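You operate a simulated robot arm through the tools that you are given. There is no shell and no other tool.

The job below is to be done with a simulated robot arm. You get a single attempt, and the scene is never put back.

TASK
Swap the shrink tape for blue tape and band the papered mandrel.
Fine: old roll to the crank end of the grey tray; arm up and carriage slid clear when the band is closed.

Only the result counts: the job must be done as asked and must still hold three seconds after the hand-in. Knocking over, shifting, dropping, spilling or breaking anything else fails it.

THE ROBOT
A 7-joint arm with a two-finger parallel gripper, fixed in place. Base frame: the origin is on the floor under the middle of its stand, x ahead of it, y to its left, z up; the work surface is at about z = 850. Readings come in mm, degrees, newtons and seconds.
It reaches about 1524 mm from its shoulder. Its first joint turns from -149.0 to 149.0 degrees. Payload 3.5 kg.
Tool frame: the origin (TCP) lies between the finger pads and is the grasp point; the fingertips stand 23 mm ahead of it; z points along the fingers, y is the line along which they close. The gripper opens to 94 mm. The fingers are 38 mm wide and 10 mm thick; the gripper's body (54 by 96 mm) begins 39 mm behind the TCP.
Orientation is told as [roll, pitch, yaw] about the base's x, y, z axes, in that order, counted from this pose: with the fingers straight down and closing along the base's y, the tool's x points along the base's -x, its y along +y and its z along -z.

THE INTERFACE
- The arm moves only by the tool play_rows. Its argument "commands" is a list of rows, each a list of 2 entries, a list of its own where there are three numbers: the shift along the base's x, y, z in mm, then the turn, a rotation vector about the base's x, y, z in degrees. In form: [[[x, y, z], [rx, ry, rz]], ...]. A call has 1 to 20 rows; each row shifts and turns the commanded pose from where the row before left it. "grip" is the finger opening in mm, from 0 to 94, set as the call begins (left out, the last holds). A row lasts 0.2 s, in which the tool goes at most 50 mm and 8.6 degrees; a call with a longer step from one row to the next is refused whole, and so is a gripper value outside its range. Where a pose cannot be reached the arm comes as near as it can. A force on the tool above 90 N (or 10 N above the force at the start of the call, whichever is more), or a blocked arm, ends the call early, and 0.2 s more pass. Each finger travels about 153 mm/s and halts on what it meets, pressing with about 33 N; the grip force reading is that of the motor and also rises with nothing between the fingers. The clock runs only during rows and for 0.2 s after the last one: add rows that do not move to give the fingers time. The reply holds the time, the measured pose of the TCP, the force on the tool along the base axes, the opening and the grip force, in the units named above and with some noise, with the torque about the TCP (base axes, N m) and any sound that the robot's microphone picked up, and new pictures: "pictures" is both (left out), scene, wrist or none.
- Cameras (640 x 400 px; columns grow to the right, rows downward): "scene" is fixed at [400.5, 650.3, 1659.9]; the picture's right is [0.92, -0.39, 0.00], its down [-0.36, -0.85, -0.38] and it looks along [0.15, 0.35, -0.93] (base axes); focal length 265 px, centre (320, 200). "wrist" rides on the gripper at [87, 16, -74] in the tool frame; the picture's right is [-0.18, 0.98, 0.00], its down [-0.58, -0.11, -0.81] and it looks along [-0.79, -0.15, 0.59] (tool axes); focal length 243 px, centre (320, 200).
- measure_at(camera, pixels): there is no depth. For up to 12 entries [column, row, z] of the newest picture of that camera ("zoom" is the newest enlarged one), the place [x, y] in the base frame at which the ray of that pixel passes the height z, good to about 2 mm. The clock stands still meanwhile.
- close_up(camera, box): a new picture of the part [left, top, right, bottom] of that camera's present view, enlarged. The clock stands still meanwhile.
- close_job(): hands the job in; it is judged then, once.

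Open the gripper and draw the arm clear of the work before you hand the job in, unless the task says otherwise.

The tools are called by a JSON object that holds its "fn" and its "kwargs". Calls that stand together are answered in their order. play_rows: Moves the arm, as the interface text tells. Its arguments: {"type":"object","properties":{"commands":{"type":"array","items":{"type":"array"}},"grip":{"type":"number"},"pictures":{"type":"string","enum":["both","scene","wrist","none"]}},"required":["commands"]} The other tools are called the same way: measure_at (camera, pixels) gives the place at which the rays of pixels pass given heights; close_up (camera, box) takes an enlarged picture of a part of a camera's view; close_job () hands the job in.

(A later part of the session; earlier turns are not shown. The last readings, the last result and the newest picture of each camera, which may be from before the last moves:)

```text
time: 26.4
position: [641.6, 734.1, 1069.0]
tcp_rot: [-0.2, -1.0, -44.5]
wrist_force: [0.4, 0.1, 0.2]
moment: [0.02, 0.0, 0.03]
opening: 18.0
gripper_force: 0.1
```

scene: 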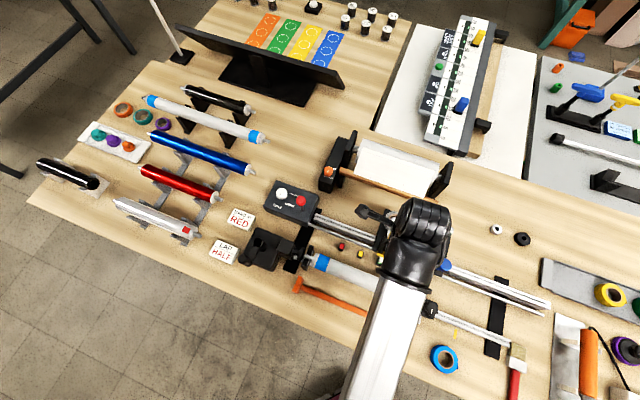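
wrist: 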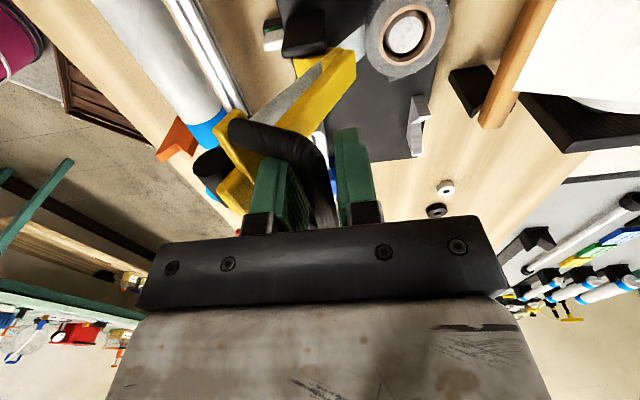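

No force at all: the arm seems to stay. I open a little more (40 mm) to confirm it does not sag onto the finger.

{"fn": "play_rows", "kwargs": {"commands": [[[0, 0, 0], [0, 0, 0]], [[0, 0, 0], [0, 0, 0]], [[0, 0, 0], [0, 0, 0]], [[0, 0, 0], [0, 0, 0]]], "grip": 44, "pictures": "wrist"}}

{"fn": "close_up", "kwargs": {"camera": "wrist", "box": [180, 0, 420, 230]}}

```text
time: 27.4
position: [642.4, 733.8, 1069.0]
tcp_rot: [-0.3, -0.9, -44.5]
wrist_force: [-0.2, -0.2, 0.5]
moment: [0.0, 0.0, 0.0]
opening: 44.0
gripper_force: 0.0
```

wrist: 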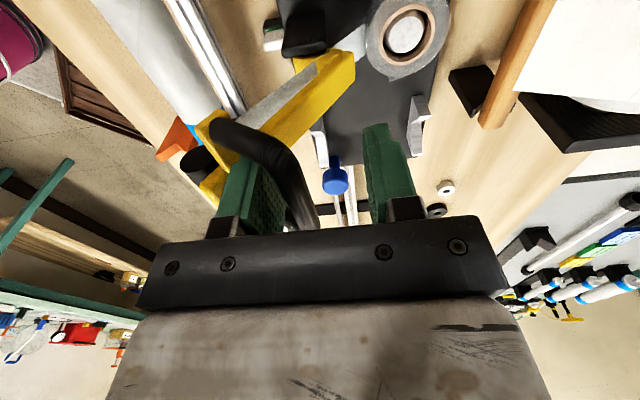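

```text
1.74 times, centred on (300, 115) of wrist
```

zoom: 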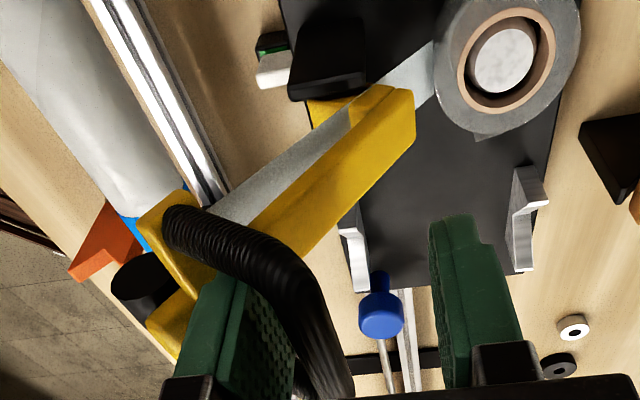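

The bar now seems nearer the left finger. I shift the tool 8 mm further toward −v to see whether the arm follows (sags) or stays put.

{"fn": "play_rows", "kwargs": {"commands": [[[-2.8, -2.8, 0], [0, 0, 0]], [[-2.8, -2.8, 0], [0, 0, 0]], [[0, 0, 0], [0, 0, 0]], [[0, 0, 0], [0, 0, 0]]], "pictures": "wrist"}}

{"fn": "close_up", "kwargs": {"camera": "wrist", "box": [180, 0, 420, 230]}}

```text
time: 28.4
position: [634.7, 727.5, 1069.7]
tcp_rot: [-0.2, -1.0, -44.5]
wrist_force: [0.1, 0.5, 0.4]
moment: [0.02, 0.0, -0.03]
opening: 44.3
gripper_force: 0.0
```

wrist: 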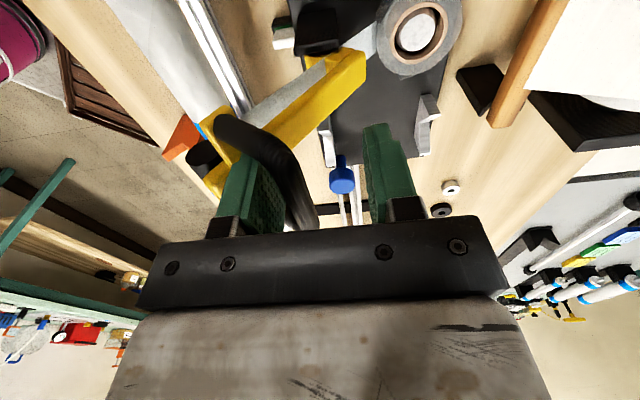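

```text
1.74 times, centred on (300, 115) of wrist
```

zoom: 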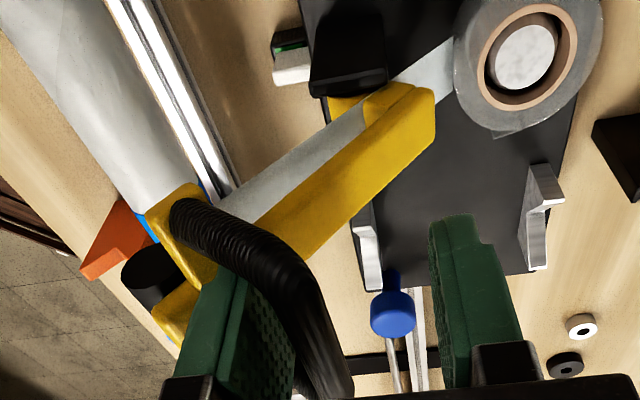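

The arm follows the finger, so it isn't held at this angle. I narrow the opening to 24 (bar captured) and push it further toward +v to look for an upper stop.

{"fn": "play_rows", "kwargs": {"commands": [[[0, 0, 0], [0, 0, 0]], [[0, 0, 0], [0, 0, 0]], [[3.5, 3.5, 0], [0, 0, 0]], [[4, 4.1, 0], [0, 0, 0]], [[4, 4.1, 0], [0, 0, 0]], [[3.5, 3.5, 0], [0, 0, 0]], [[0, 0, 0], [0, 0, 0]]], "grip": 24, "pictures": "wrist"}}

{"fn": "close_up", "kwargs": {"camera": "wrist", "box": [180, 0, 420, 230]}}

```text
time: 30.0
position: [651.1, 740.6, 1069.3]
tcp_rot: [-0.2, -1.1, -44.5]
wrist_force: [-0.9, -0.8, -0.7]
moment: [0.03, 0.02, -0.01]
opening: 24.1
gripper_force: 0.0
```

wrist: 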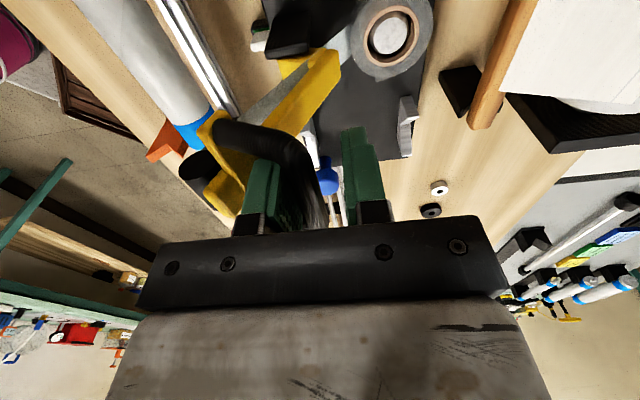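

```text
1.74 times, centred on (300, 115) of wrist
```

zoom: 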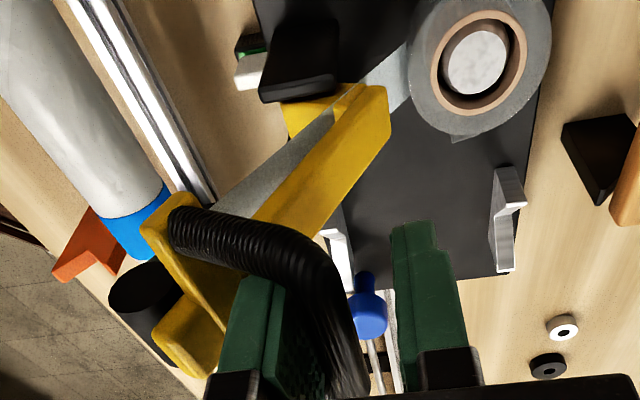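

Only ~1 N resists. I push another ~20 mm and check again.

{"fn": "play_rows", "kwargs": {"commands": [[[3.5, 3.5, -0.5], [0, 0, 0]], [[3.5, 3.6, -0.5], [0, 0, 0]], [[3.5, 3.6, -1], [0, 0, 0]], [[3.5, 3.5, -1], [0, 0, 0]], [[0, 0, 0], [0, 0, 0]], [[0, 0, 0], [0, 0, 0]]], "pictures": "wrist"}}

{"fn": "close_up", "kwargs": {"camera": "wrist", "box": [180, 0, 420, 230]}}

```text
time: 31.4
position: [665.4, 758.2, 1068.3]
tcp_rot: [-0.2, -1.1, -44.4]
wrist_force: [1.3, -1.4, -0.9]
moment: [-0.03, 0.0, 0.0]
opening: 23.9
gripper_force: 0.1
```

wrist: 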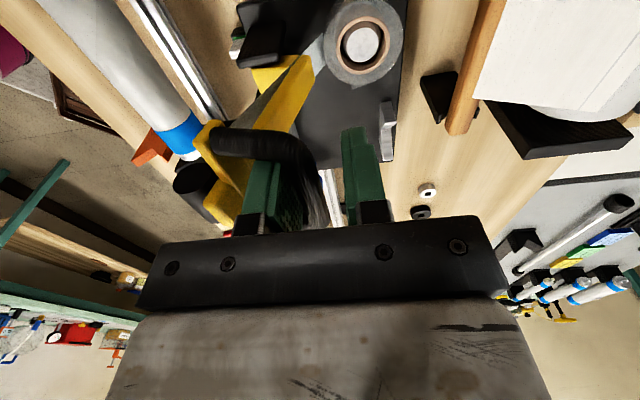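

```text
1.74 times, centred on (300, 115) of wrist
```

zoom: 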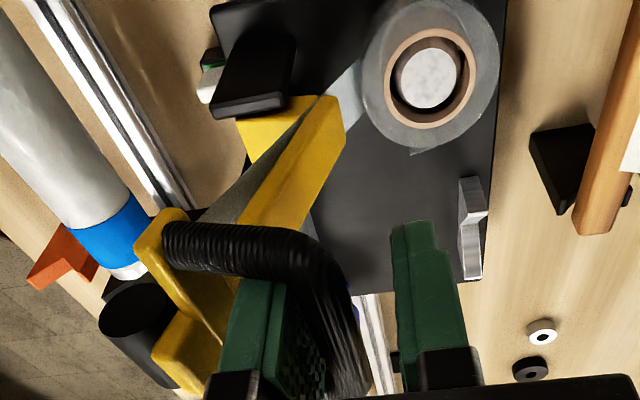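

Still moving freely (~73°). I push on another ~16 mm.

{"fn": "play_rows", "kwargs": {"commands": [[[2.8, 2.8, -1], [0, 0, 0]], [[2.8, 2.9, -1], [0, 0, 0]], [[2.8, 2.9, -1], [0, 0, 0]], [[2.8, 2.8, -1], [0, 0, 0]], [[0, 0, 0], [0, 0, 0]], [[0, 0, 0], [0, 0, 0]]], "pictures": "wrist"}}

{"fn": "close_up", "kwargs": {"camera": "wrist", "box": [180, 0, 420, 230]}}

```text
time: 32.8
position: [674.8, 768.0, 1064.8]
tcp_rot: [-0.4, -1.1, -44.5]
wrist_force: [-20.2, -23.3, 12.1]
moment: [-0.17, -0.05, -0.14]
opening: 37.6
gripper_force: 15.1
```

wrist: 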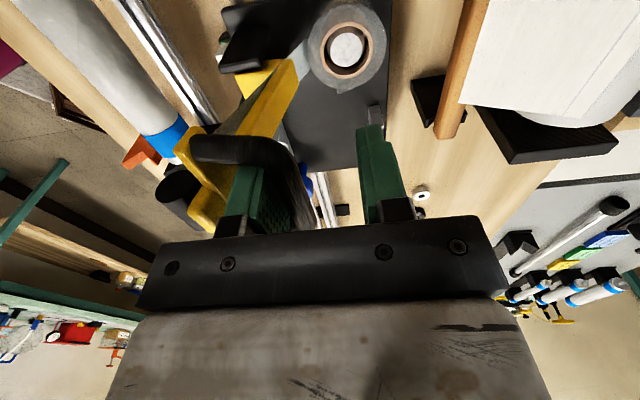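

```text
1.74 times, centred on (300, 115) of wrist
```

zoom: 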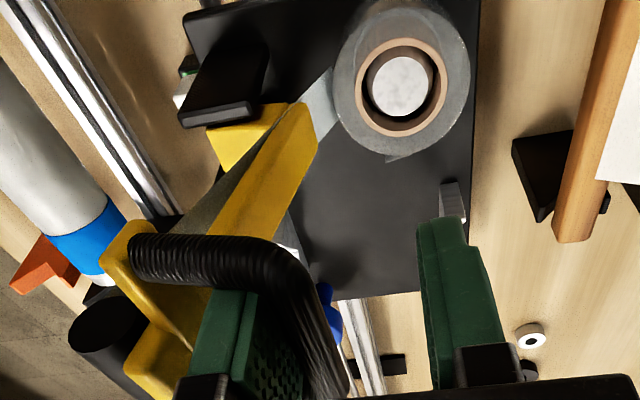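

A stop is reached (about −31 N along v, fingers pushed open), so this is the arm's upper limit near 75°. I back off, open to 60, and see whether it stays there.

{"fn": "play_rows", "kwargs": {"commands": [[[-3.5, -3.5, 0], [0, 0, 0]], [[-3.5, -3.5, 0], [0, 0, 0]], [[0, 0, 0], [0, 0, 0]], [[0, 0, 0], [0, 0, 0]]], "grip": 50, "pictures": "wrist"}}

{"fn": "close_up", "kwargs": {"camera": "wrist", "box": [180, 0, 420, 230]}}

```text
time: 33.8
position: [669.8, 763.2, 1063.1]
tcp_rot: [-0.2, -1.0, -44.4]
wrist_force: [1.1, 0.8, 0.1]
moment: [-0.03, -0.01, -0.02]
opening: 49.9
gripper_force: 0.0
```

wrist: 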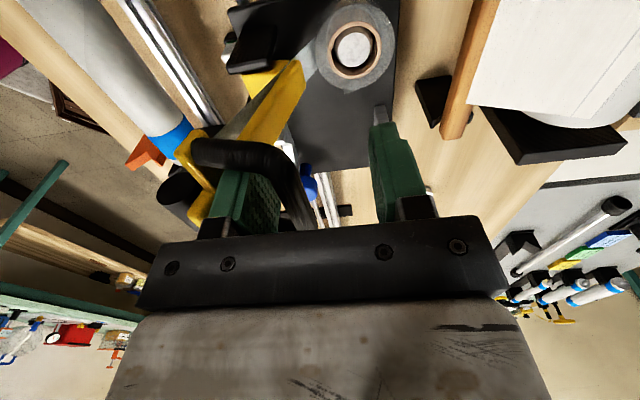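

```text
1.74 times, centred on (300, 115) of wrist
```

zoom: 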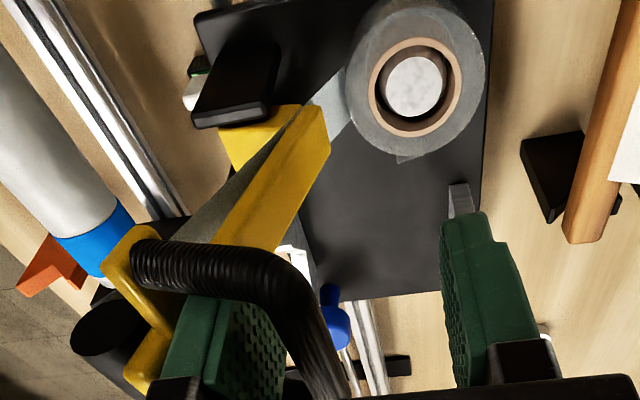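

A gap seems to appear between bar and left finger. I back off 10 mm more to confirm that the arm stays at the stop.

{"fn": "play_rows", "kwargs": {"commands": [[[-3.5, -3.5, 0], [0, 0, 0]], [[-3.5, -3.5, 0], [0, 0, 0]], [[0, 0, 0], [0, 0, 0]], [[0, 0, 0], [0, 0, 0]]], "pictures": "wrist"}}

{"fn": "close_up", "kwargs": {"camera": "wrist", "box": [180, 0, 420, 230]}}

```text
time: 34.8
position: [663.8, 755.8, 1063.5]
tcp_rot: [-0.2, -1.1, -44.5]
wrist_force: [0.4, 0.5, 0.6]
moment: [0.02, 0.0, -0.01]
opening: 50.0
gripper_force: 0.0
```

wrist: 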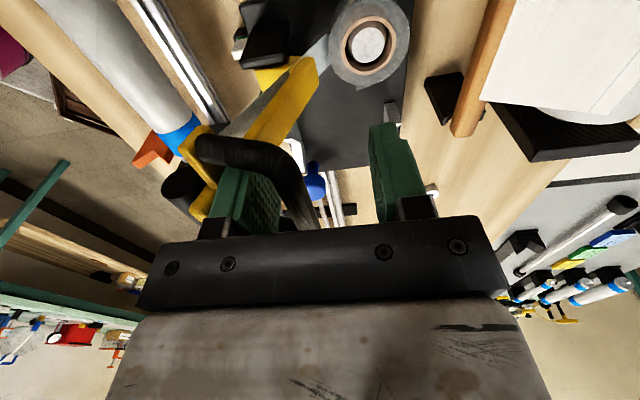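

```text
1.74 times, centred on (300, 115) of wrist
```

zoom: 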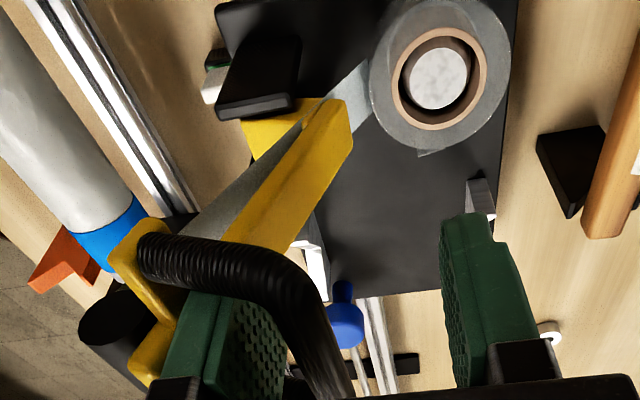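

It's unclear whether the arm still creeps. I wait a second without moving and compare the bar position.

{"fn": "play_rows", "kwargs": {"commands": [[[0, 0, 0], [0, 0, 0]], [[0, 0, 0], [0, 0, 0]], [[0, 0, 0], [0, 0, 0]], [[0, 0, 0], [0, 0, 0]], [[0, 0, 0], [0, 0, 0]], [[0, 0, 0], [0, 0, 0]]], "pictures": "wrist"}}

{"fn": "close_up", "kwargs": {"camera": "wrist", "box": [180, 0, 420, 230]}}

```text
time: 36.2
position: [662.6, 755.1, 1063.1]
tcp_rot: [-0.2, -1.0, -44.4]
wrist_force: [0.1, 0.1, 0.1]
moment: [0.01, 0.0, 0.02]
opening: 49.8
gripper_force: 0.0
```

wrist: 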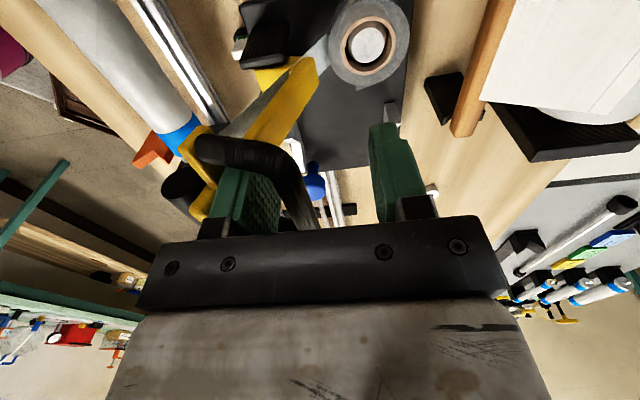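

```text
1.74 times, centred on (300, 115) of wrist
```

zoom: 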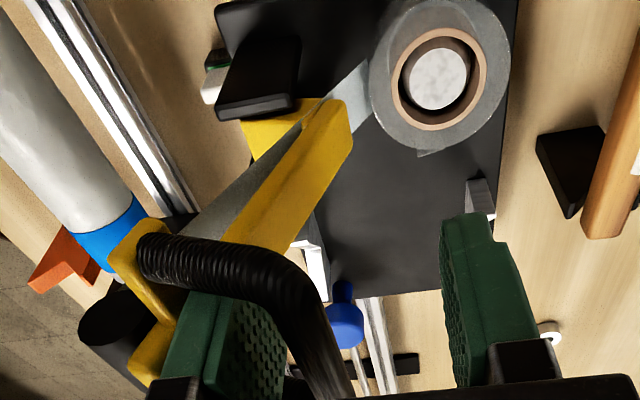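

I open to 94 (left finger retreats 22 mm more, still catching the bar) to see decisively whether it stays.

{"fn": "play_rows", "kwargs": {"commands": [[[0, 0, 0], [0, 0, 0]], [[0, 0, 0], [0, 0, 0]], [[0, 0, 0], [0, 0, 0]], [[0, 0, 0], [0, 0, 0]], [[0, 0, 0], [0, 0, 0]]], "grip": 94, "pictures": "wrist"}}

{"fn": "close_up", "kwargs": {"camera": "wrist", "box": [180, 0, 420, 230]}}

```text
time: 37.4
position: [663.0, 754.1, 1063.1]
tcp_rot: [-0.2, -0.9, -44.5]
wrist_force: [-0.2, 0.7, -0.1]
moment: [-0.01, -0.01, -0.03]
opening: 94.0
gripper_force: 0.1
```

wrist: 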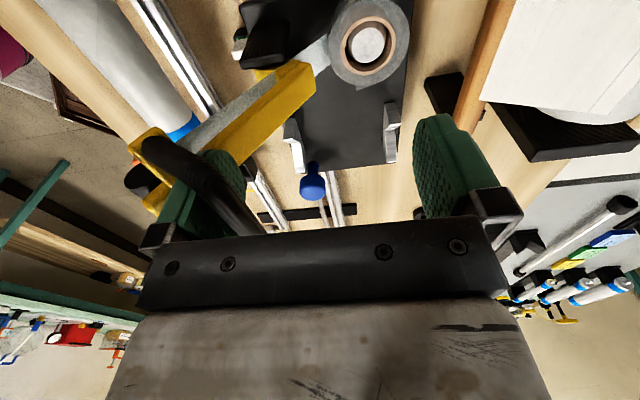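

```text
1.74 times, centred on (300, 115) of wrist
```

zoom: 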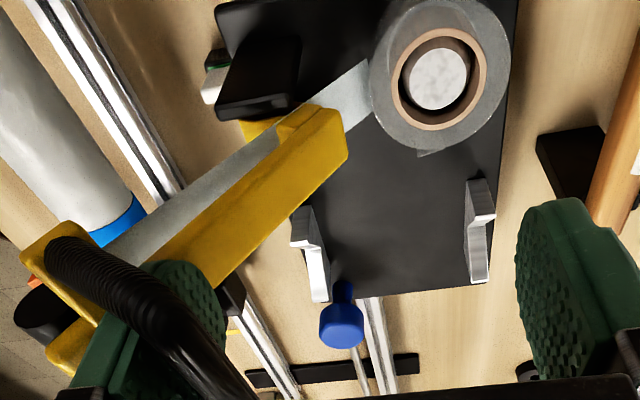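

The arm does fall back onto the left finger, so it isn't retained yet. I zoom on the hinge for a latch or stop.

{"fn": "close_up", "kwargs": {"camera": "wrist", "box": [220, 0, 360, 88]}}

{"fn": "close_up", "kwargs": {"camera": "scene", "box": [330, 190, 450, 265]}}

```text
4.55 times, centred on (290, 44) of wrist
```

zoom: 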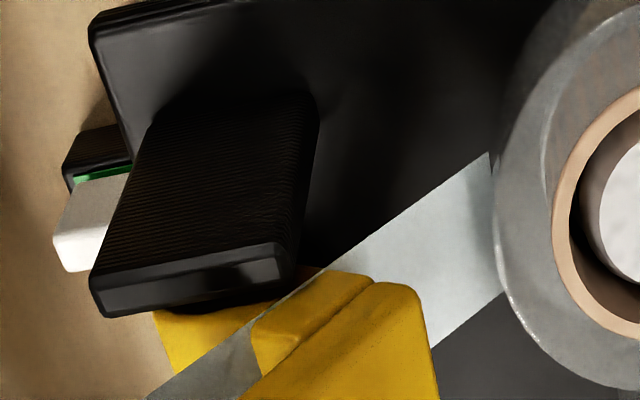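

```text
5.33 times, centred on (390, 228) of scene
```

zoom: 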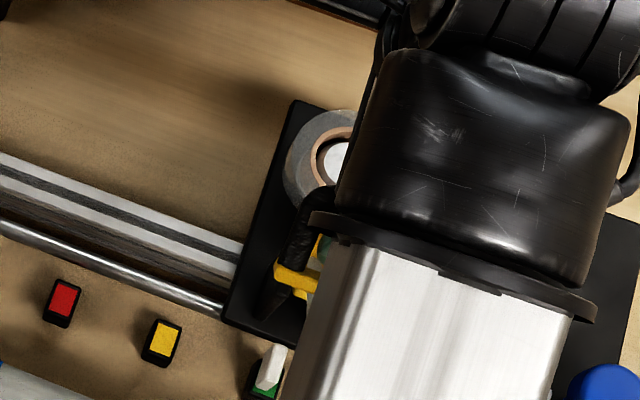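

I push the arm back up to the stop more carefully, closing to 30 first, then in small steps.

{"fn": "play_rows", "kwargs": {"commands": [[[0, 0, 0], [0, 0, 0]], [[0, 0, 0], [0, 0, 0]], [[0, 0, 0], [0, 0, 0]], [[2.1, 2.1, 0], [0, 0, 0]], [[2.1, 2.1, 0], [0, 0, 0]], [[2.1, 2.1, 0], [0, 0, 0]], [[0, 0, 0], [0, 0, 0]]], "grip": 30, "pictures": "wrist"}}

{"fn": "close_up", "kwargs": {"camera": "wrist", "box": [180, 0, 420, 230]}}

{"fn": "measure_at", "kwargs": {"camera": "zoom", "pixels": [[310, 320, 1064], [160, 260, 1064], [330, 345, 1064], [240, 330, 1064]]}}

```text
time: 39.0
position: [669.0, 760.7, 1063.8]
tcp_rot: [-0.2, -1.0, -44.5]
wrist_force: [1.2, 0.0, -0.1]
moment: [0.0, 0.04, 0.0]
opening: 30.0
gripper_force: 0.0
```

wrist: 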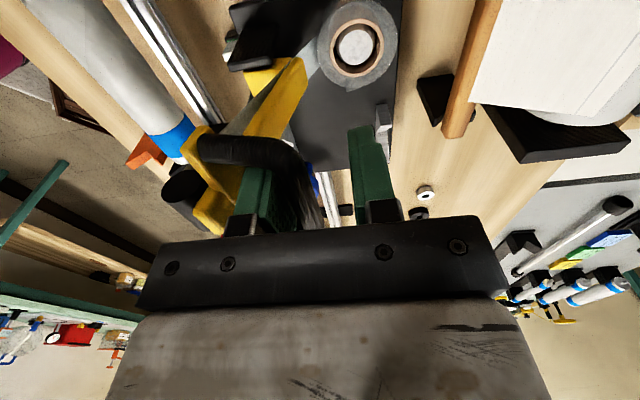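

```text
1.74 times, centred on (300, 115) of wrist
```

zoom: 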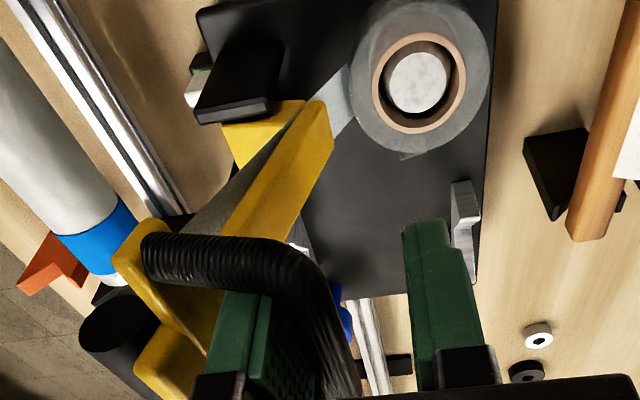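

```text
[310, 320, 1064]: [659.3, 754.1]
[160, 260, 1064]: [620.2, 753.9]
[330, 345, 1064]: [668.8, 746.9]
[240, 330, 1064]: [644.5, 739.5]
```

Bar now at v≈1001. I push 4 mm more in two steps and read the force.

{"fn": "play_rows", "kwargs": {"commands": [[[1.4, 1.4, 0], [0, 0, 0]], [[1.4, 1.4, 0], [0, 0, 0]], [[0, 0, 0], [0, 0, 0]]], "pictures": "none"}}

{"fn": "play_rows", "kwargs": {"commands": [[[1.4, 1.4, 0], [0, 0, 0]], [[0, 0, 0], [0, 0, 0]]], "pictures": "none"}}

{"fn": "play_rows", "kwargs": {"commands": [[[1.4, 1.4, 0], [0, 0, 0]], [[0, 0, 0], [0, 0, 0]]], "pictures": "wrist"}}

```text
time: 39.8
position: [671.6, 764.1, 1063.4]
tcp_rot: [-0.2, -0.9, -44.4]
wrist_force: [-3.5, -5.1, 1.8]
moment: [-0.03, -0.03, -0.1]
opening: 32.5
gripper_force: 3.3
```

```text
time: 40.4
position: [675.0, 765.6, 1063.3]
tcp_rot: [-0.2, -1.0, -44.4]
wrist_force: [-6.8, -7.8, 0.3]
moment: [0.04, -0.08, -0.18]
opening: 34.4
gripper_force: 4.8
```

```text
time: 41.0
position: [674.9, 766.7, 1062.6]
tcp_rot: [-0.3, -1.0, -44.4]
wrist_force: [-12.0, -12.4, -7.9]
moment: [0.25, -0.08, -0.31]
opening: 37.7
gripper_force: 8.3
```

wrist: 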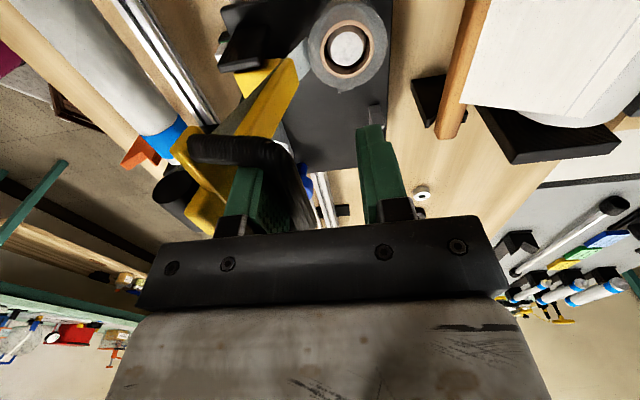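

It's a hard stop (bar centre v≈1006). I now withdraw slowly and measure whether the bar remains at the stop.

{"fn": "play_rows", "kwargs": {"commands": [[[-1.4, -1.4, 0], [0, 0, 0]], [[-1.4, -1.4, 0], [0, 0, 0]], [[-1.4, -1.4, 0], [0, 0, 0]], [[-1.4, -1.4, 0], [0, 0, 0]], [[-1.4, -1.4, 0], [0, 0, 0]], [[-1.4, -1.4, 0], [0, 0, 0]], [[-1.4, -1.4, 0], [0, 0, 0]], [[-1.4, -1.4, 0], [0, 0, 0]], [[0, 0, 0], [0, 0, 0]]], "pictures": "wrist"}}

{"fn": "close_up", "kwargs": {"camera": "wrist", "box": [180, 0, 420, 230]}}

```text
time: 43.0
position: [663.2, 755.0, 1062.9]
tcp_rot: [-0.2, -1.0, -44.5]
wrist_force: [0.6, 0.7, 0.0]
moment: [0.01, 0.02, 0.0]
opening: 30.0
gripper_force: 0.0
```

wrist: 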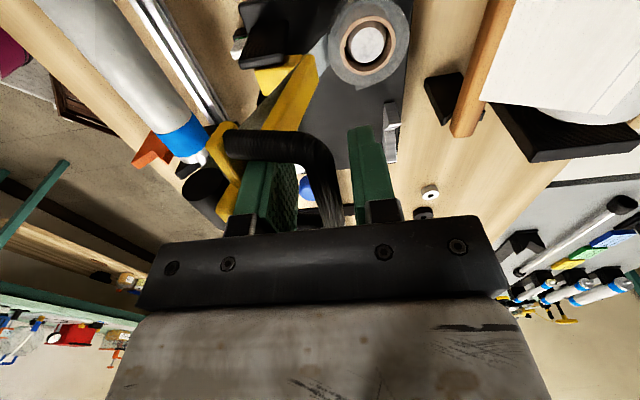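

```text
1.74 times, centred on (300, 115) of wrist
```

zoom: 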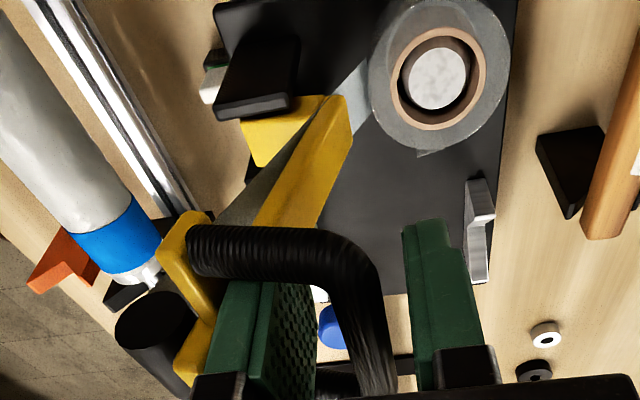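

Now a clear gap shows between bar and left finger: the arm stays up. I wait and open a bit more to confirm.

{"fn": "play_rows", "kwargs": {"commands": [[[0, 0, 0], [0, 0, 0]], [[0, 0, 0], [0, 0, 0]], [[0, 0, 0], [0, 0, 0]], [[0, 0, 0], [0, 0, 0]], [[0, 0, 0], [0, 0, 0]]], "grip": 44, "pictures": "wrist"}}

{"fn": "close_up", "kwargs": {"camera": "wrist", "box": [180, 0, 420, 230]}}

```text
time: 44.2
position: [662.6, 756.7, 1064.3]
tcp_rot: [-0.2, -1.0, -44.6]
wrist_force: [0.5, -0.6, -0.5]
moment: [-0.02, -0.01, 0.03]
opening: 44.0
gripper_force: 0.1
```

wrist: 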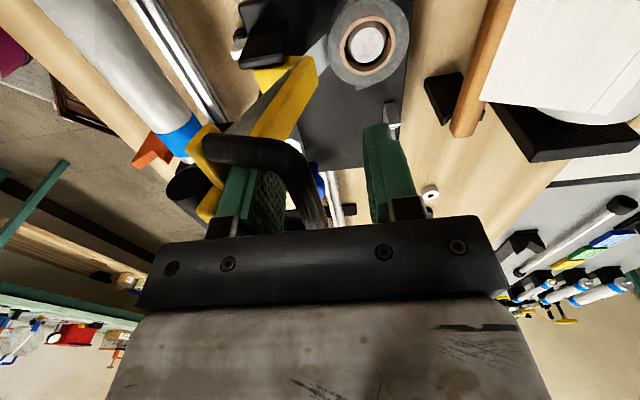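

```text
1.74 times, centred on (300, 115) of wrist
```

zoom: 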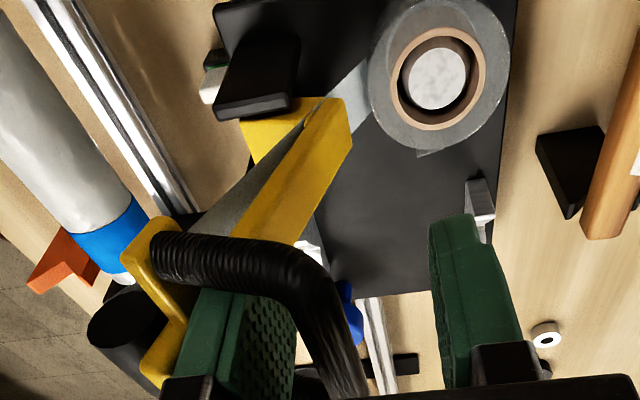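

I realise the left finger sits inside the bail, so opening it dragged the yellow crosspiece down; the arm itself holds. I close to 30, push back to the stop, retreat to mid-gap and then raise straight up.

{"fn": "play_rows", "kwargs": {"commands": [[[0, 0, 0], [0, 0, 0]], [[0, 0, 0], [0, 0, 0]], [[2.1, 2.1, 0], [0, 0, 0]], [[2.1, 2.1, 0], [0, 0, 0]], [[2.1, 2.1, 0], [0, 0, 0]], [[2.1, 2.1, 0], [0, 0, 0]], [[1.8, 1.8, 0], [0, 0, 0]], [[0, 0, 0], [0, 0, 0]]], "grip": 30, "pictures": "none"}}

{"fn": "play_rows", "kwargs": {"commands": [[[-1.6, -1.6, 0], [0, 0, 0]], [[-1.6, -1.6, 0], [0, 0, 0]], [[-1.6, -1.6, 0], [0, 0, 0]], [[-1.6, -1.6, 0], [0, 0, 0]], [[-1.2, -1.2, 0], [0, 0, 0]], [[0, 0, 0], [0, 0, 0]]], "pictures": "wrist"}}

{"fn": "close_up", "kwargs": {"camera": "wrist", "box": [180, 0, 420, 230]}}

```text
time: 46.0
position: [674.2, 765.1, 1062.8]
tcp_rot: [-0.2, -1.0, -44.6]
wrist_force: [-6.6, -8.4, -2.8]
moment: [0.17, -0.03, -0.21]
opening: 34.6
gripper_force: 5.5
```

```text
time: 47.4
position: [665.0, 758.1, 1062.2]
tcp_rot: [-0.3, -1.0, -44.5]
wrist_force: [1.3, 0.3, -0.6]
moment: [0.0, -0.02, -0.02]
opening: 29.9
gripper_force: 0.0
```

wrist: 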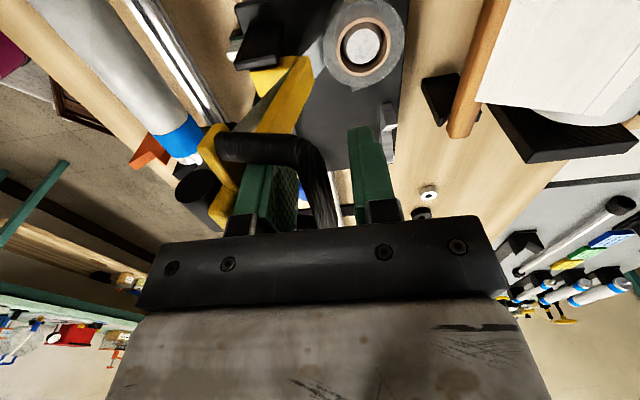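

```text
1.74 times, centred on (300, 115) of wrist
```

zoom: 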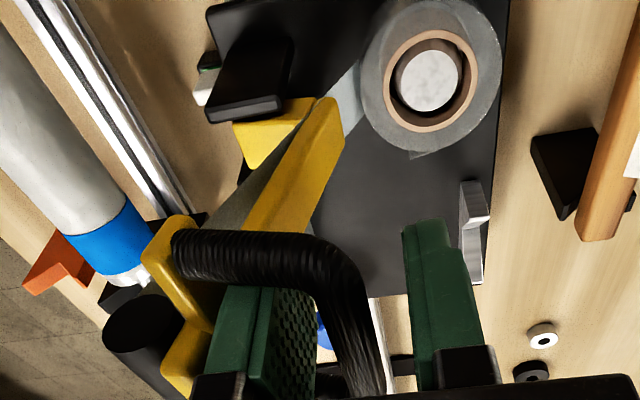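

The left finger stands free between bar and crosspiece. I raise the tool straight up, slowly.

{"fn": "play_rows", "kwargs": {"commands": [[[0, 0, 4], [0, 0, 0]], [[0, 0, 8], [0, 0, 0]], [[0, 0, 12], [0, 0, 0]], [[0, 0, 15], [0, 0, 0]], [[0, 0, 15], [0, 0, 0]], [[0, 0, 12], [0, 0, 0]], [[0, 0, 6], [0, 0, 0]], [[0, 0, 0], [0, 0, 0]], [[0, 0, 0], [0, 0, 0]]], "pictures": "both"}}

```text
time: 49.4
position: [665.4, 757.0, 1135.2]
tcp_rot: [-0.2, -0.9, -44.4]
wrist_force: [0.0, 0.7, -0.1]
moment: [0.0, 0.0, 0.0]
opening: 30.2
gripper_force: 0.0
```

scene: 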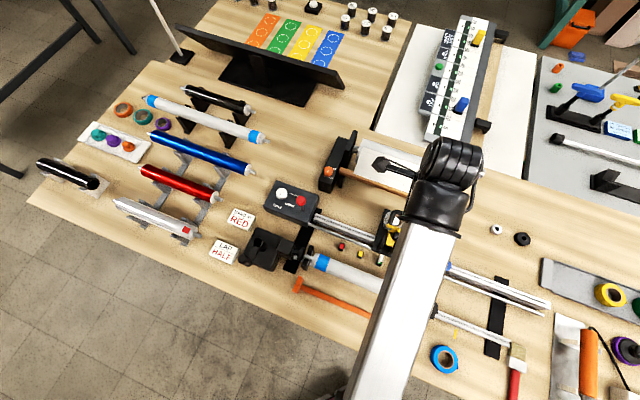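
wrist: 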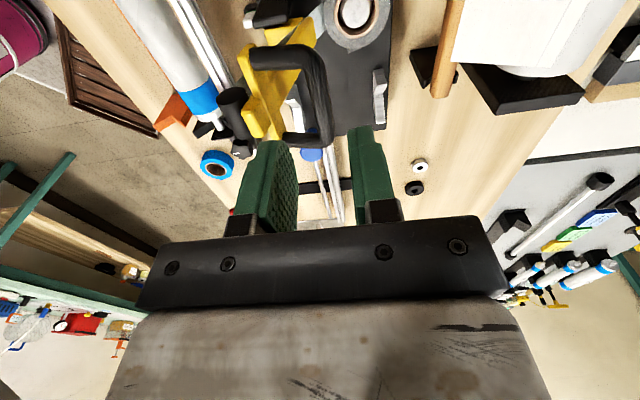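

The arm stays up at its stop by itself. Since the bail then hangs over the roll's near side (v≈1006, z≈1064), I want it at a middle angle for the roll swap; I go back down to grip the bar.

{"fn": "play_rows", "kwargs": {"commands": [[[0, 0, -8], [0, 0, 0]], [[0, 0, -16], [0, 0, 0]], [[0, 0, -18], [0, 0, 0]], [[0, 0, -14], [0, 0, 0]], [[0, 0, -10], [0, 0, 0]], [[0, 0, -5], [0, 0, 0]], [[0, 0, 0], [0, 0, 0]]], "pictures": "wrist"}}

{"fn": "play_rows", "kwargs": {"commands": [[[0, 0, 0], [0, 0, 0]], [[0, 0, 0], [0, 0, 0]], [[0, 0, 0], [0, 0, 0]]], "grip": 0, "pictures": "wrist"}}

```text
time: 51.0
position: [667.2, 758.7, 1064.6]
tcp_rot: [-0.2, -1.1, -44.6]
wrist_force: [-0.9, 1.0, -0.8]
moment: [0.02, 0.03, -0.01]
opening: 30.0
gripper_force: 0.0
```

wrist: 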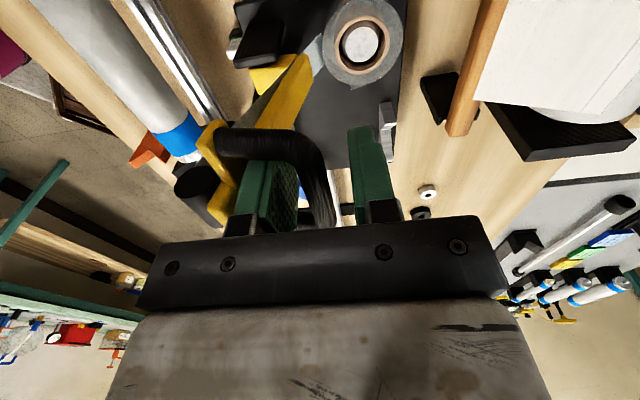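

```text
time: 51.8
position: [666.9, 758.2, 1064.6]
tcp_rot: [-0.2, -1.1, -44.6]
wrist_force: [-10.2, -7.8, -6.9]
moment: [-0.01, -0.06, -1.76]
opening: 12.0
gripper_force: 44.9
```

wrist: 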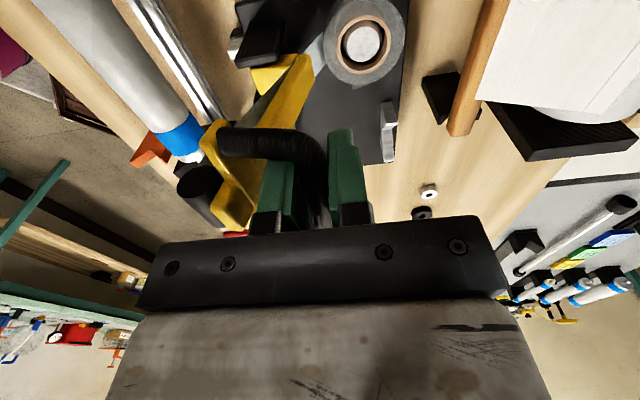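

Gripped at v≈1008. I follow the arc back down about 40° to roughly 35° of lift.

{"fn": "play_rows", "kwargs": {"commands": [[[-3.7, -3.8, 1.6], [0, 0, 0]], [[-3.7, -3.8, 1.5], [0, 0, 0]], [[-7.5, -7.6, 2.6], [0, 0, 0]], [[-7.65, -7.75, 1.6], [0, 0, 0]], [[-7.7, -7.8, 0.6], [0, 0, 0]], [[-7.8, -7.9, -0.3], [0, 0, 0]], [[-7.65, -7.75, -1.3], [0, 0, 0]], [[-7.6, -7.7, -2.3], [0, 0, 0]], [[-3.7, -3.8, -1.5], [0, 0, 0]], [[-3.7, -3.8, -1.6], [0, 0, 0]], [[0, 0, 0], [0, 0, 0]]], "pictures": "wrist"}}

```text
time: 54.2
position: [604.9, 696.6, 1064.2]
tcp_rot: [-0.1, -1.0, -44.4]
wrist_force: [-1.1, 3.0, -0.2]
moment: [0.52, 0.37, -1.74]
opening: 11.6
gripper_force: 45.0
```

wrist: 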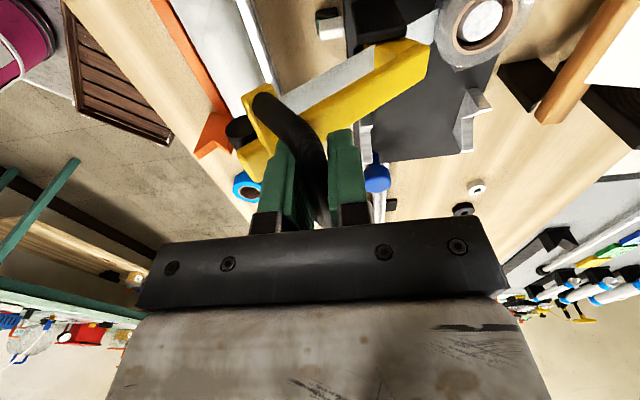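

The arm is at ~35°. I loosen to 18 mm and see whether it stays.

{"fn": "play_rows", "kwargs": {"commands": [[[0, 0, 0], [0, 0, 0]], [[0, 0, 0], [0, 0, 0]], [[0, 0, 0], [0, 0, 0]], [[0, 0, 0], [0, 0, 0]], [[0, 0, 0], [0, 0, 0]], [[0, 0, 0], [0, 0, 0]]], "grip": 20, "pictures": "wrist"}}

{"fn": "close_up", "kwargs": {"camera": "wrist", "box": [200, 60, 420, 230]}}

```text
time: 55.6
position: [605.6, 696.9, 1064.9]
tcp_rot: [-0.3, -1.1, -44.5]
wrist_force: [0.5, -0.7, 0.8]
moment: [0.02, -0.01, -0.02]
opening: 20.0
gripper_force: 0.0
```

wrist: 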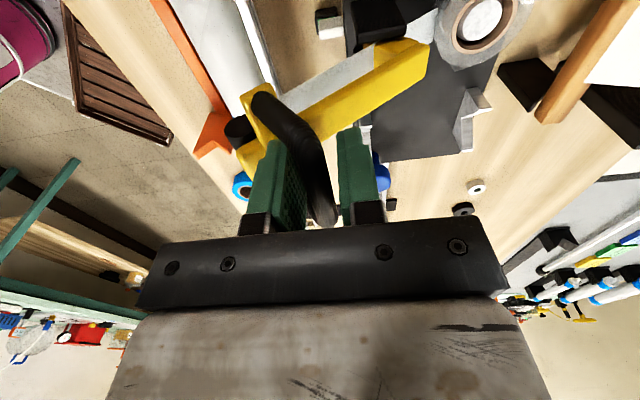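

```text
2.35 times, centred on (310, 145) of wrist
```

zoom: 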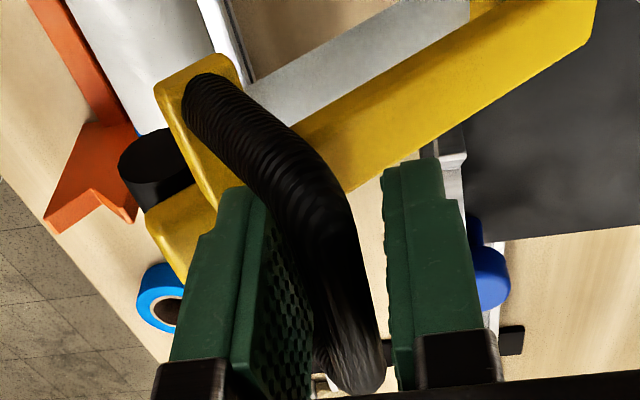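

The bar sits free between the fingers with no load; the hinge holds. I raise straight up and check the arm.

{"fn": "play_rows", "kwargs": {"commands": [[[0, 0, 4], [0, 0, 0]], [[0, 0, 8], [0, 0, 0]], [[0, 0, 12], [0, 0, 0]], [[0, 0, 15], [0, 0, 0]], [[0, 0, 15], [0, 0, 0]], [[0, 0, 12], [0, 0, 0]], [[0, 0, 6], [0, 0, 0]], [[0, 0, 0], [0, 0, 0]], [[0, 0, 0], [0, 0, 0]]], "pictures": "wrist"}}

```text
time: 57.6
position: [604.9, 695.0, 1137.3]
tcp_rot: [-0.2, -0.9, -44.5]
wrist_force: [0.3, 0.9, -0.1]
moment: [0.03, -0.01, 0.01]
opening: 20.2
gripper_force: 0.1
```

wrist: 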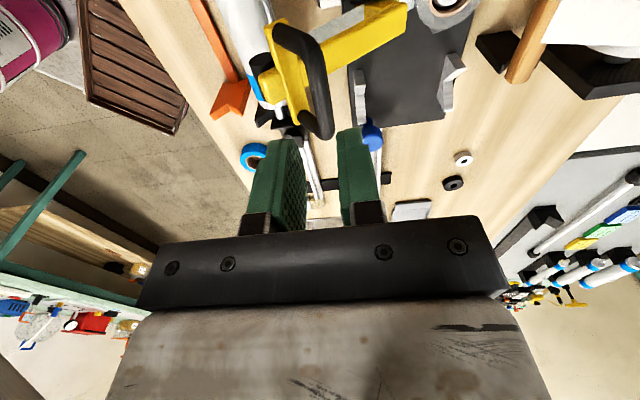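

I move above the roll, turning the tool to yaw 0, keeping height, opening the gripper to 94.

{"fn": "play_rows", "kwargs": {"commands": [[[4, 4, 0], [0, 0, 3]], [[8, 7, 0], [0, 0, 5]], [[10, 9, 0], [0, 0, 6]], [[11, 10, 0], [0, 0, 6.5]], [[11, 11, 0], [0, 0, 6.5]], [[11, 11, 0], [0, 0, 6]], [[11, 11, 0], [0, 0, 5]], [[10, 10, 0], [0, 0, 4]], [[8, 6, 0], [0, 0, 2.5]], [[3.5, 3, -6], [0, 0, 0]], [[0, 0, -15], [0, 0, 0]], [[0, 0, -20], [0, 0, 0]], [[0, 0, -15], [0, 0, 0]], [[0, 0, -6], [0, 0, 0]], [[0, 0, 0], [0, 0, 0]]], "grip": 94, "pictures": "both"}}

{"fn": "close_up", "kwargs": {"camera": "wrist", "box": [200, 0, 440, 150]}}

{"fn": "close_up", "kwargs": {"camera": "scene", "box": [340, 200, 460, 300]}}

```text
time: 60.8
position: [693.0, 779.0, 1074.7]
tcp_rot: [-0.2, -1.0, 0.1]
wrist_force: [-0.9, -0.1, -0.1]
moment: [0.0, -0.01, 0.02]
opening: 93.9
gripper_force: 0.2
```

scene: 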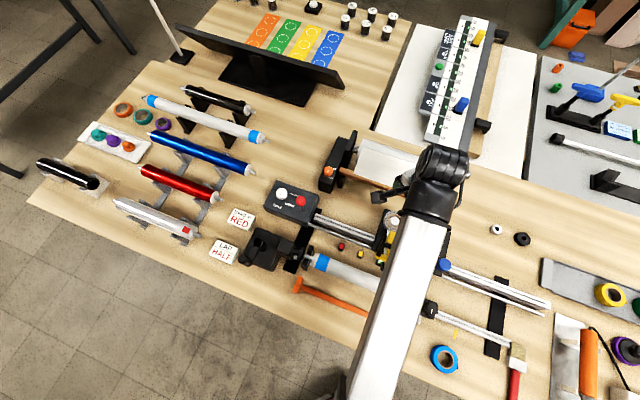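
wrist: 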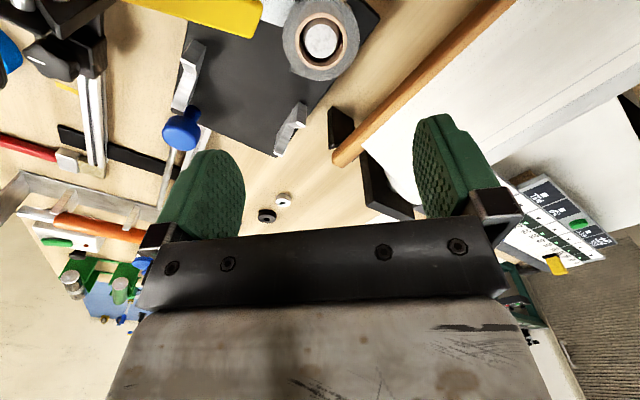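

```text
2.67 times, centred on (320, 75) of wrist
```

zoom: 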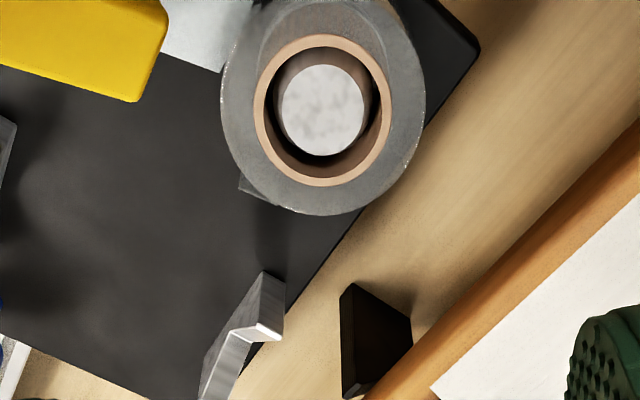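

```text
4.00 times, centred on (400, 250) of scene
```

zoom: 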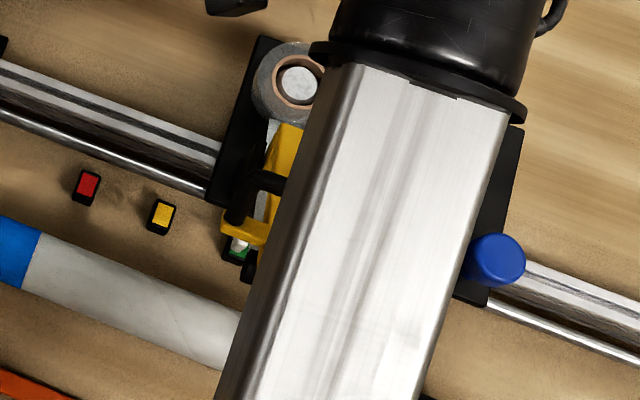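

The arm keeps its 35° pose, roll is fully visible at (322,108) of the zoom. I measure roll centre, core and edges at likely heights from this view and the scene.

{"fn": "close_up", "kwargs": {"camera": "wrist", "box": [240, 0, 400, 100]}}

{"fn": "measure_at", "kwargs": {"camera": "wrist", "pixels": [[321, 41, 900], [321, 41, 925], [321, 41, 940], [283, 41, 920], [360, 41, 920], [321, 80.5, 920]]}}

{"fn": "measure_at", "kwargs": {"camera": "scene", "pixels": [[395.5, 221.5, 900], [395.5, 221.5, 925], [395.5, 221.5, 940], [384.5, 221, 920]]}}

```text
4.00 times, centred on (320, 50) of wrist
```

zoom: 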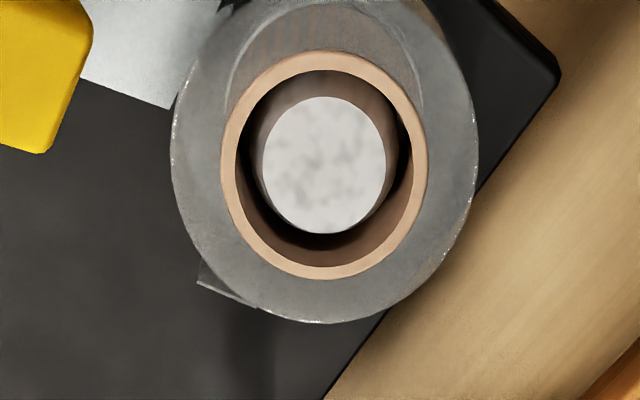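

```text
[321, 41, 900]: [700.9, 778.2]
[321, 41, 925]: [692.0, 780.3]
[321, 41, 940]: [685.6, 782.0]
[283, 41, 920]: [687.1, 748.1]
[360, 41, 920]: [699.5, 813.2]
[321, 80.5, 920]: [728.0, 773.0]
```

```text
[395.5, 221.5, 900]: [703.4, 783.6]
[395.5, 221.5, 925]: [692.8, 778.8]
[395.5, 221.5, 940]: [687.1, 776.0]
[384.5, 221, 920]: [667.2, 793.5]
```

I triangulate the carriage plate's corner to get its top height.

{"fn": "measure_at", "kwargs": {"camera": "wrist", "pixels": [[379.5, 18, 870], [379.5, 18, 900]]}}

{"fn": "measure_at", "kwargs": {"camera": "scene", "pixels": [[386.7, 209.4, 870], [386.7, 209.4, 900]]}}

{"fn": "close_up", "kwargs": {"camera": "scene", "box": [420, 335, 480, 375]}}

{"fn": "close_up", "kwargs": {"camera": "scene", "box": [530, 250, 640, 325]}}

```text
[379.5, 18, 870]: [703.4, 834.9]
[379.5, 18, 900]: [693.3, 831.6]
```

```text
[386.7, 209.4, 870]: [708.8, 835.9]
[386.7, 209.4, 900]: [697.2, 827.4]
```

```text
10.00 times, centred on (450, 355) of scene
```

zoom: 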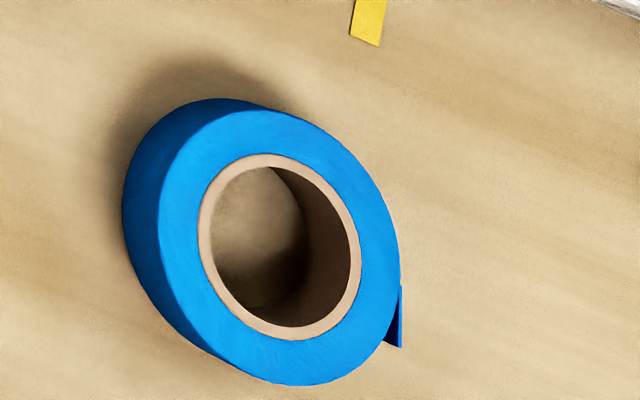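

```text
5.33 times, centred on (585, 288) of scene
```

zoom: 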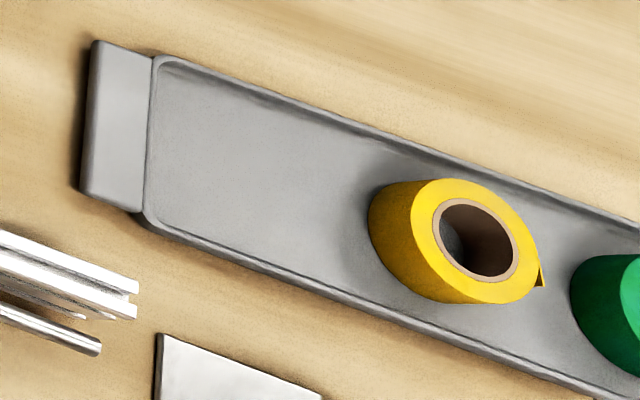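

Roll is ≈66 mm across with its top at z≈923, centred (692.5,780). Now I measure the tray's crank end for the placing spot.

{"fn": "measure_at", "kwargs": {"camera": "zoom", "pixels": [[155, 60, 856], [140, 215, 856], [235, 168, 856], [235, 84, 856], [235, 253, 856], [368, 232, 856], [475, 235, 878], [440, 245, 856], [92, 45, 856], [82, 190, 856], [620, 215, 856], [137, 290, 880]]}}

```text
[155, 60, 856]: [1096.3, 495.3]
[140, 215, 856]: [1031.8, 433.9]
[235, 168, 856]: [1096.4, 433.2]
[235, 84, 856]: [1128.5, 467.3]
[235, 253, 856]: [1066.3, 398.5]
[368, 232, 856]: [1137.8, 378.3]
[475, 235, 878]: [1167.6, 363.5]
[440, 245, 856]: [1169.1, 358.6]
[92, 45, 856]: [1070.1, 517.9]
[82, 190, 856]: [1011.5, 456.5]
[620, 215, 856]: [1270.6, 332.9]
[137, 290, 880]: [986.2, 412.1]
```

Tray recess: inner crank-end edge at about s=431, yellow roll edge at s≈545, so I will place at about (1103,425). Now I yaw +15°, set the opening to 84 and descend partway over the roll.

{"fn": "play_rows", "kwargs": {"commands": [[[0, 0, -5], [0, 0, 4]], [[0, 0, -15], [0, 0, 6]], [[0, 0, -22], [0, 0, 5]], [[0, 0, -25], [0, 0, 0]], [[0, 0, -22], [0, 0, 0]], [[0, 0, -12], [0, 0, 0]], [[0, 0, -4], [0, 0, 0]], [[0, 0, 0], [0, 0, 0]]], "grip": 86, "pictures": "both"}}

{"fn": "close_up", "kwargs": {"camera": "wrist", "box": [160, 0, 480, 200]}}

```text
time: 62.6
position: [692.3, 777.8, 970.0]
tcp_rot: [-0.3, -1.0, 15.0]
wrist_force: [-0.5, -0.3, 0.6]
moment: [0.0, 0.01, 0.0]
opening: 86.0
gripper_force: 0.0
```

scene: 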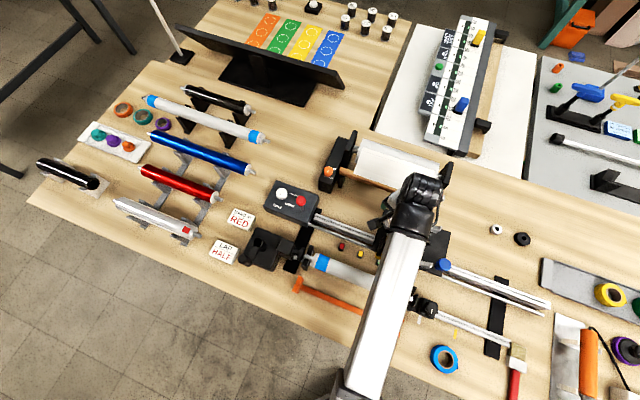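
wrist: 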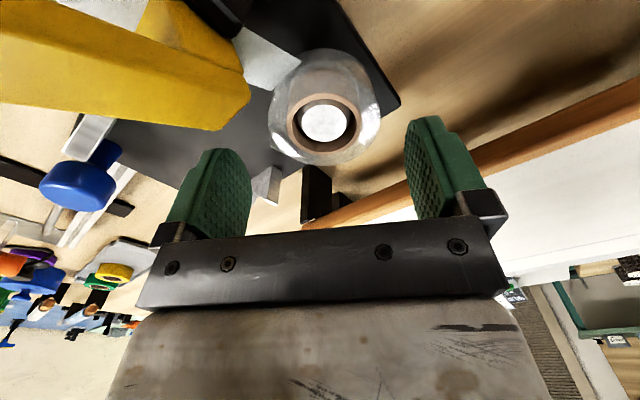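

```text
2.00 times, centred on (320, 100) of wrist
```

zoom: 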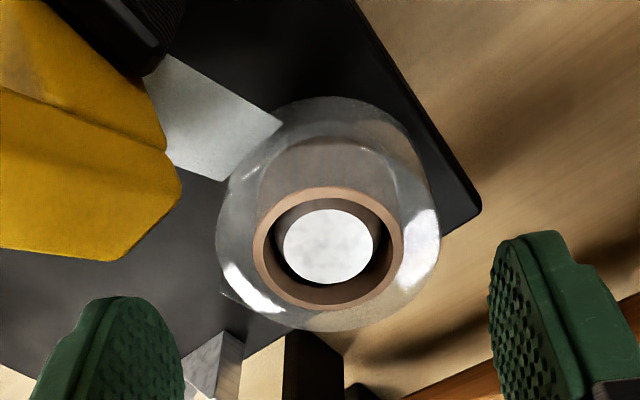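

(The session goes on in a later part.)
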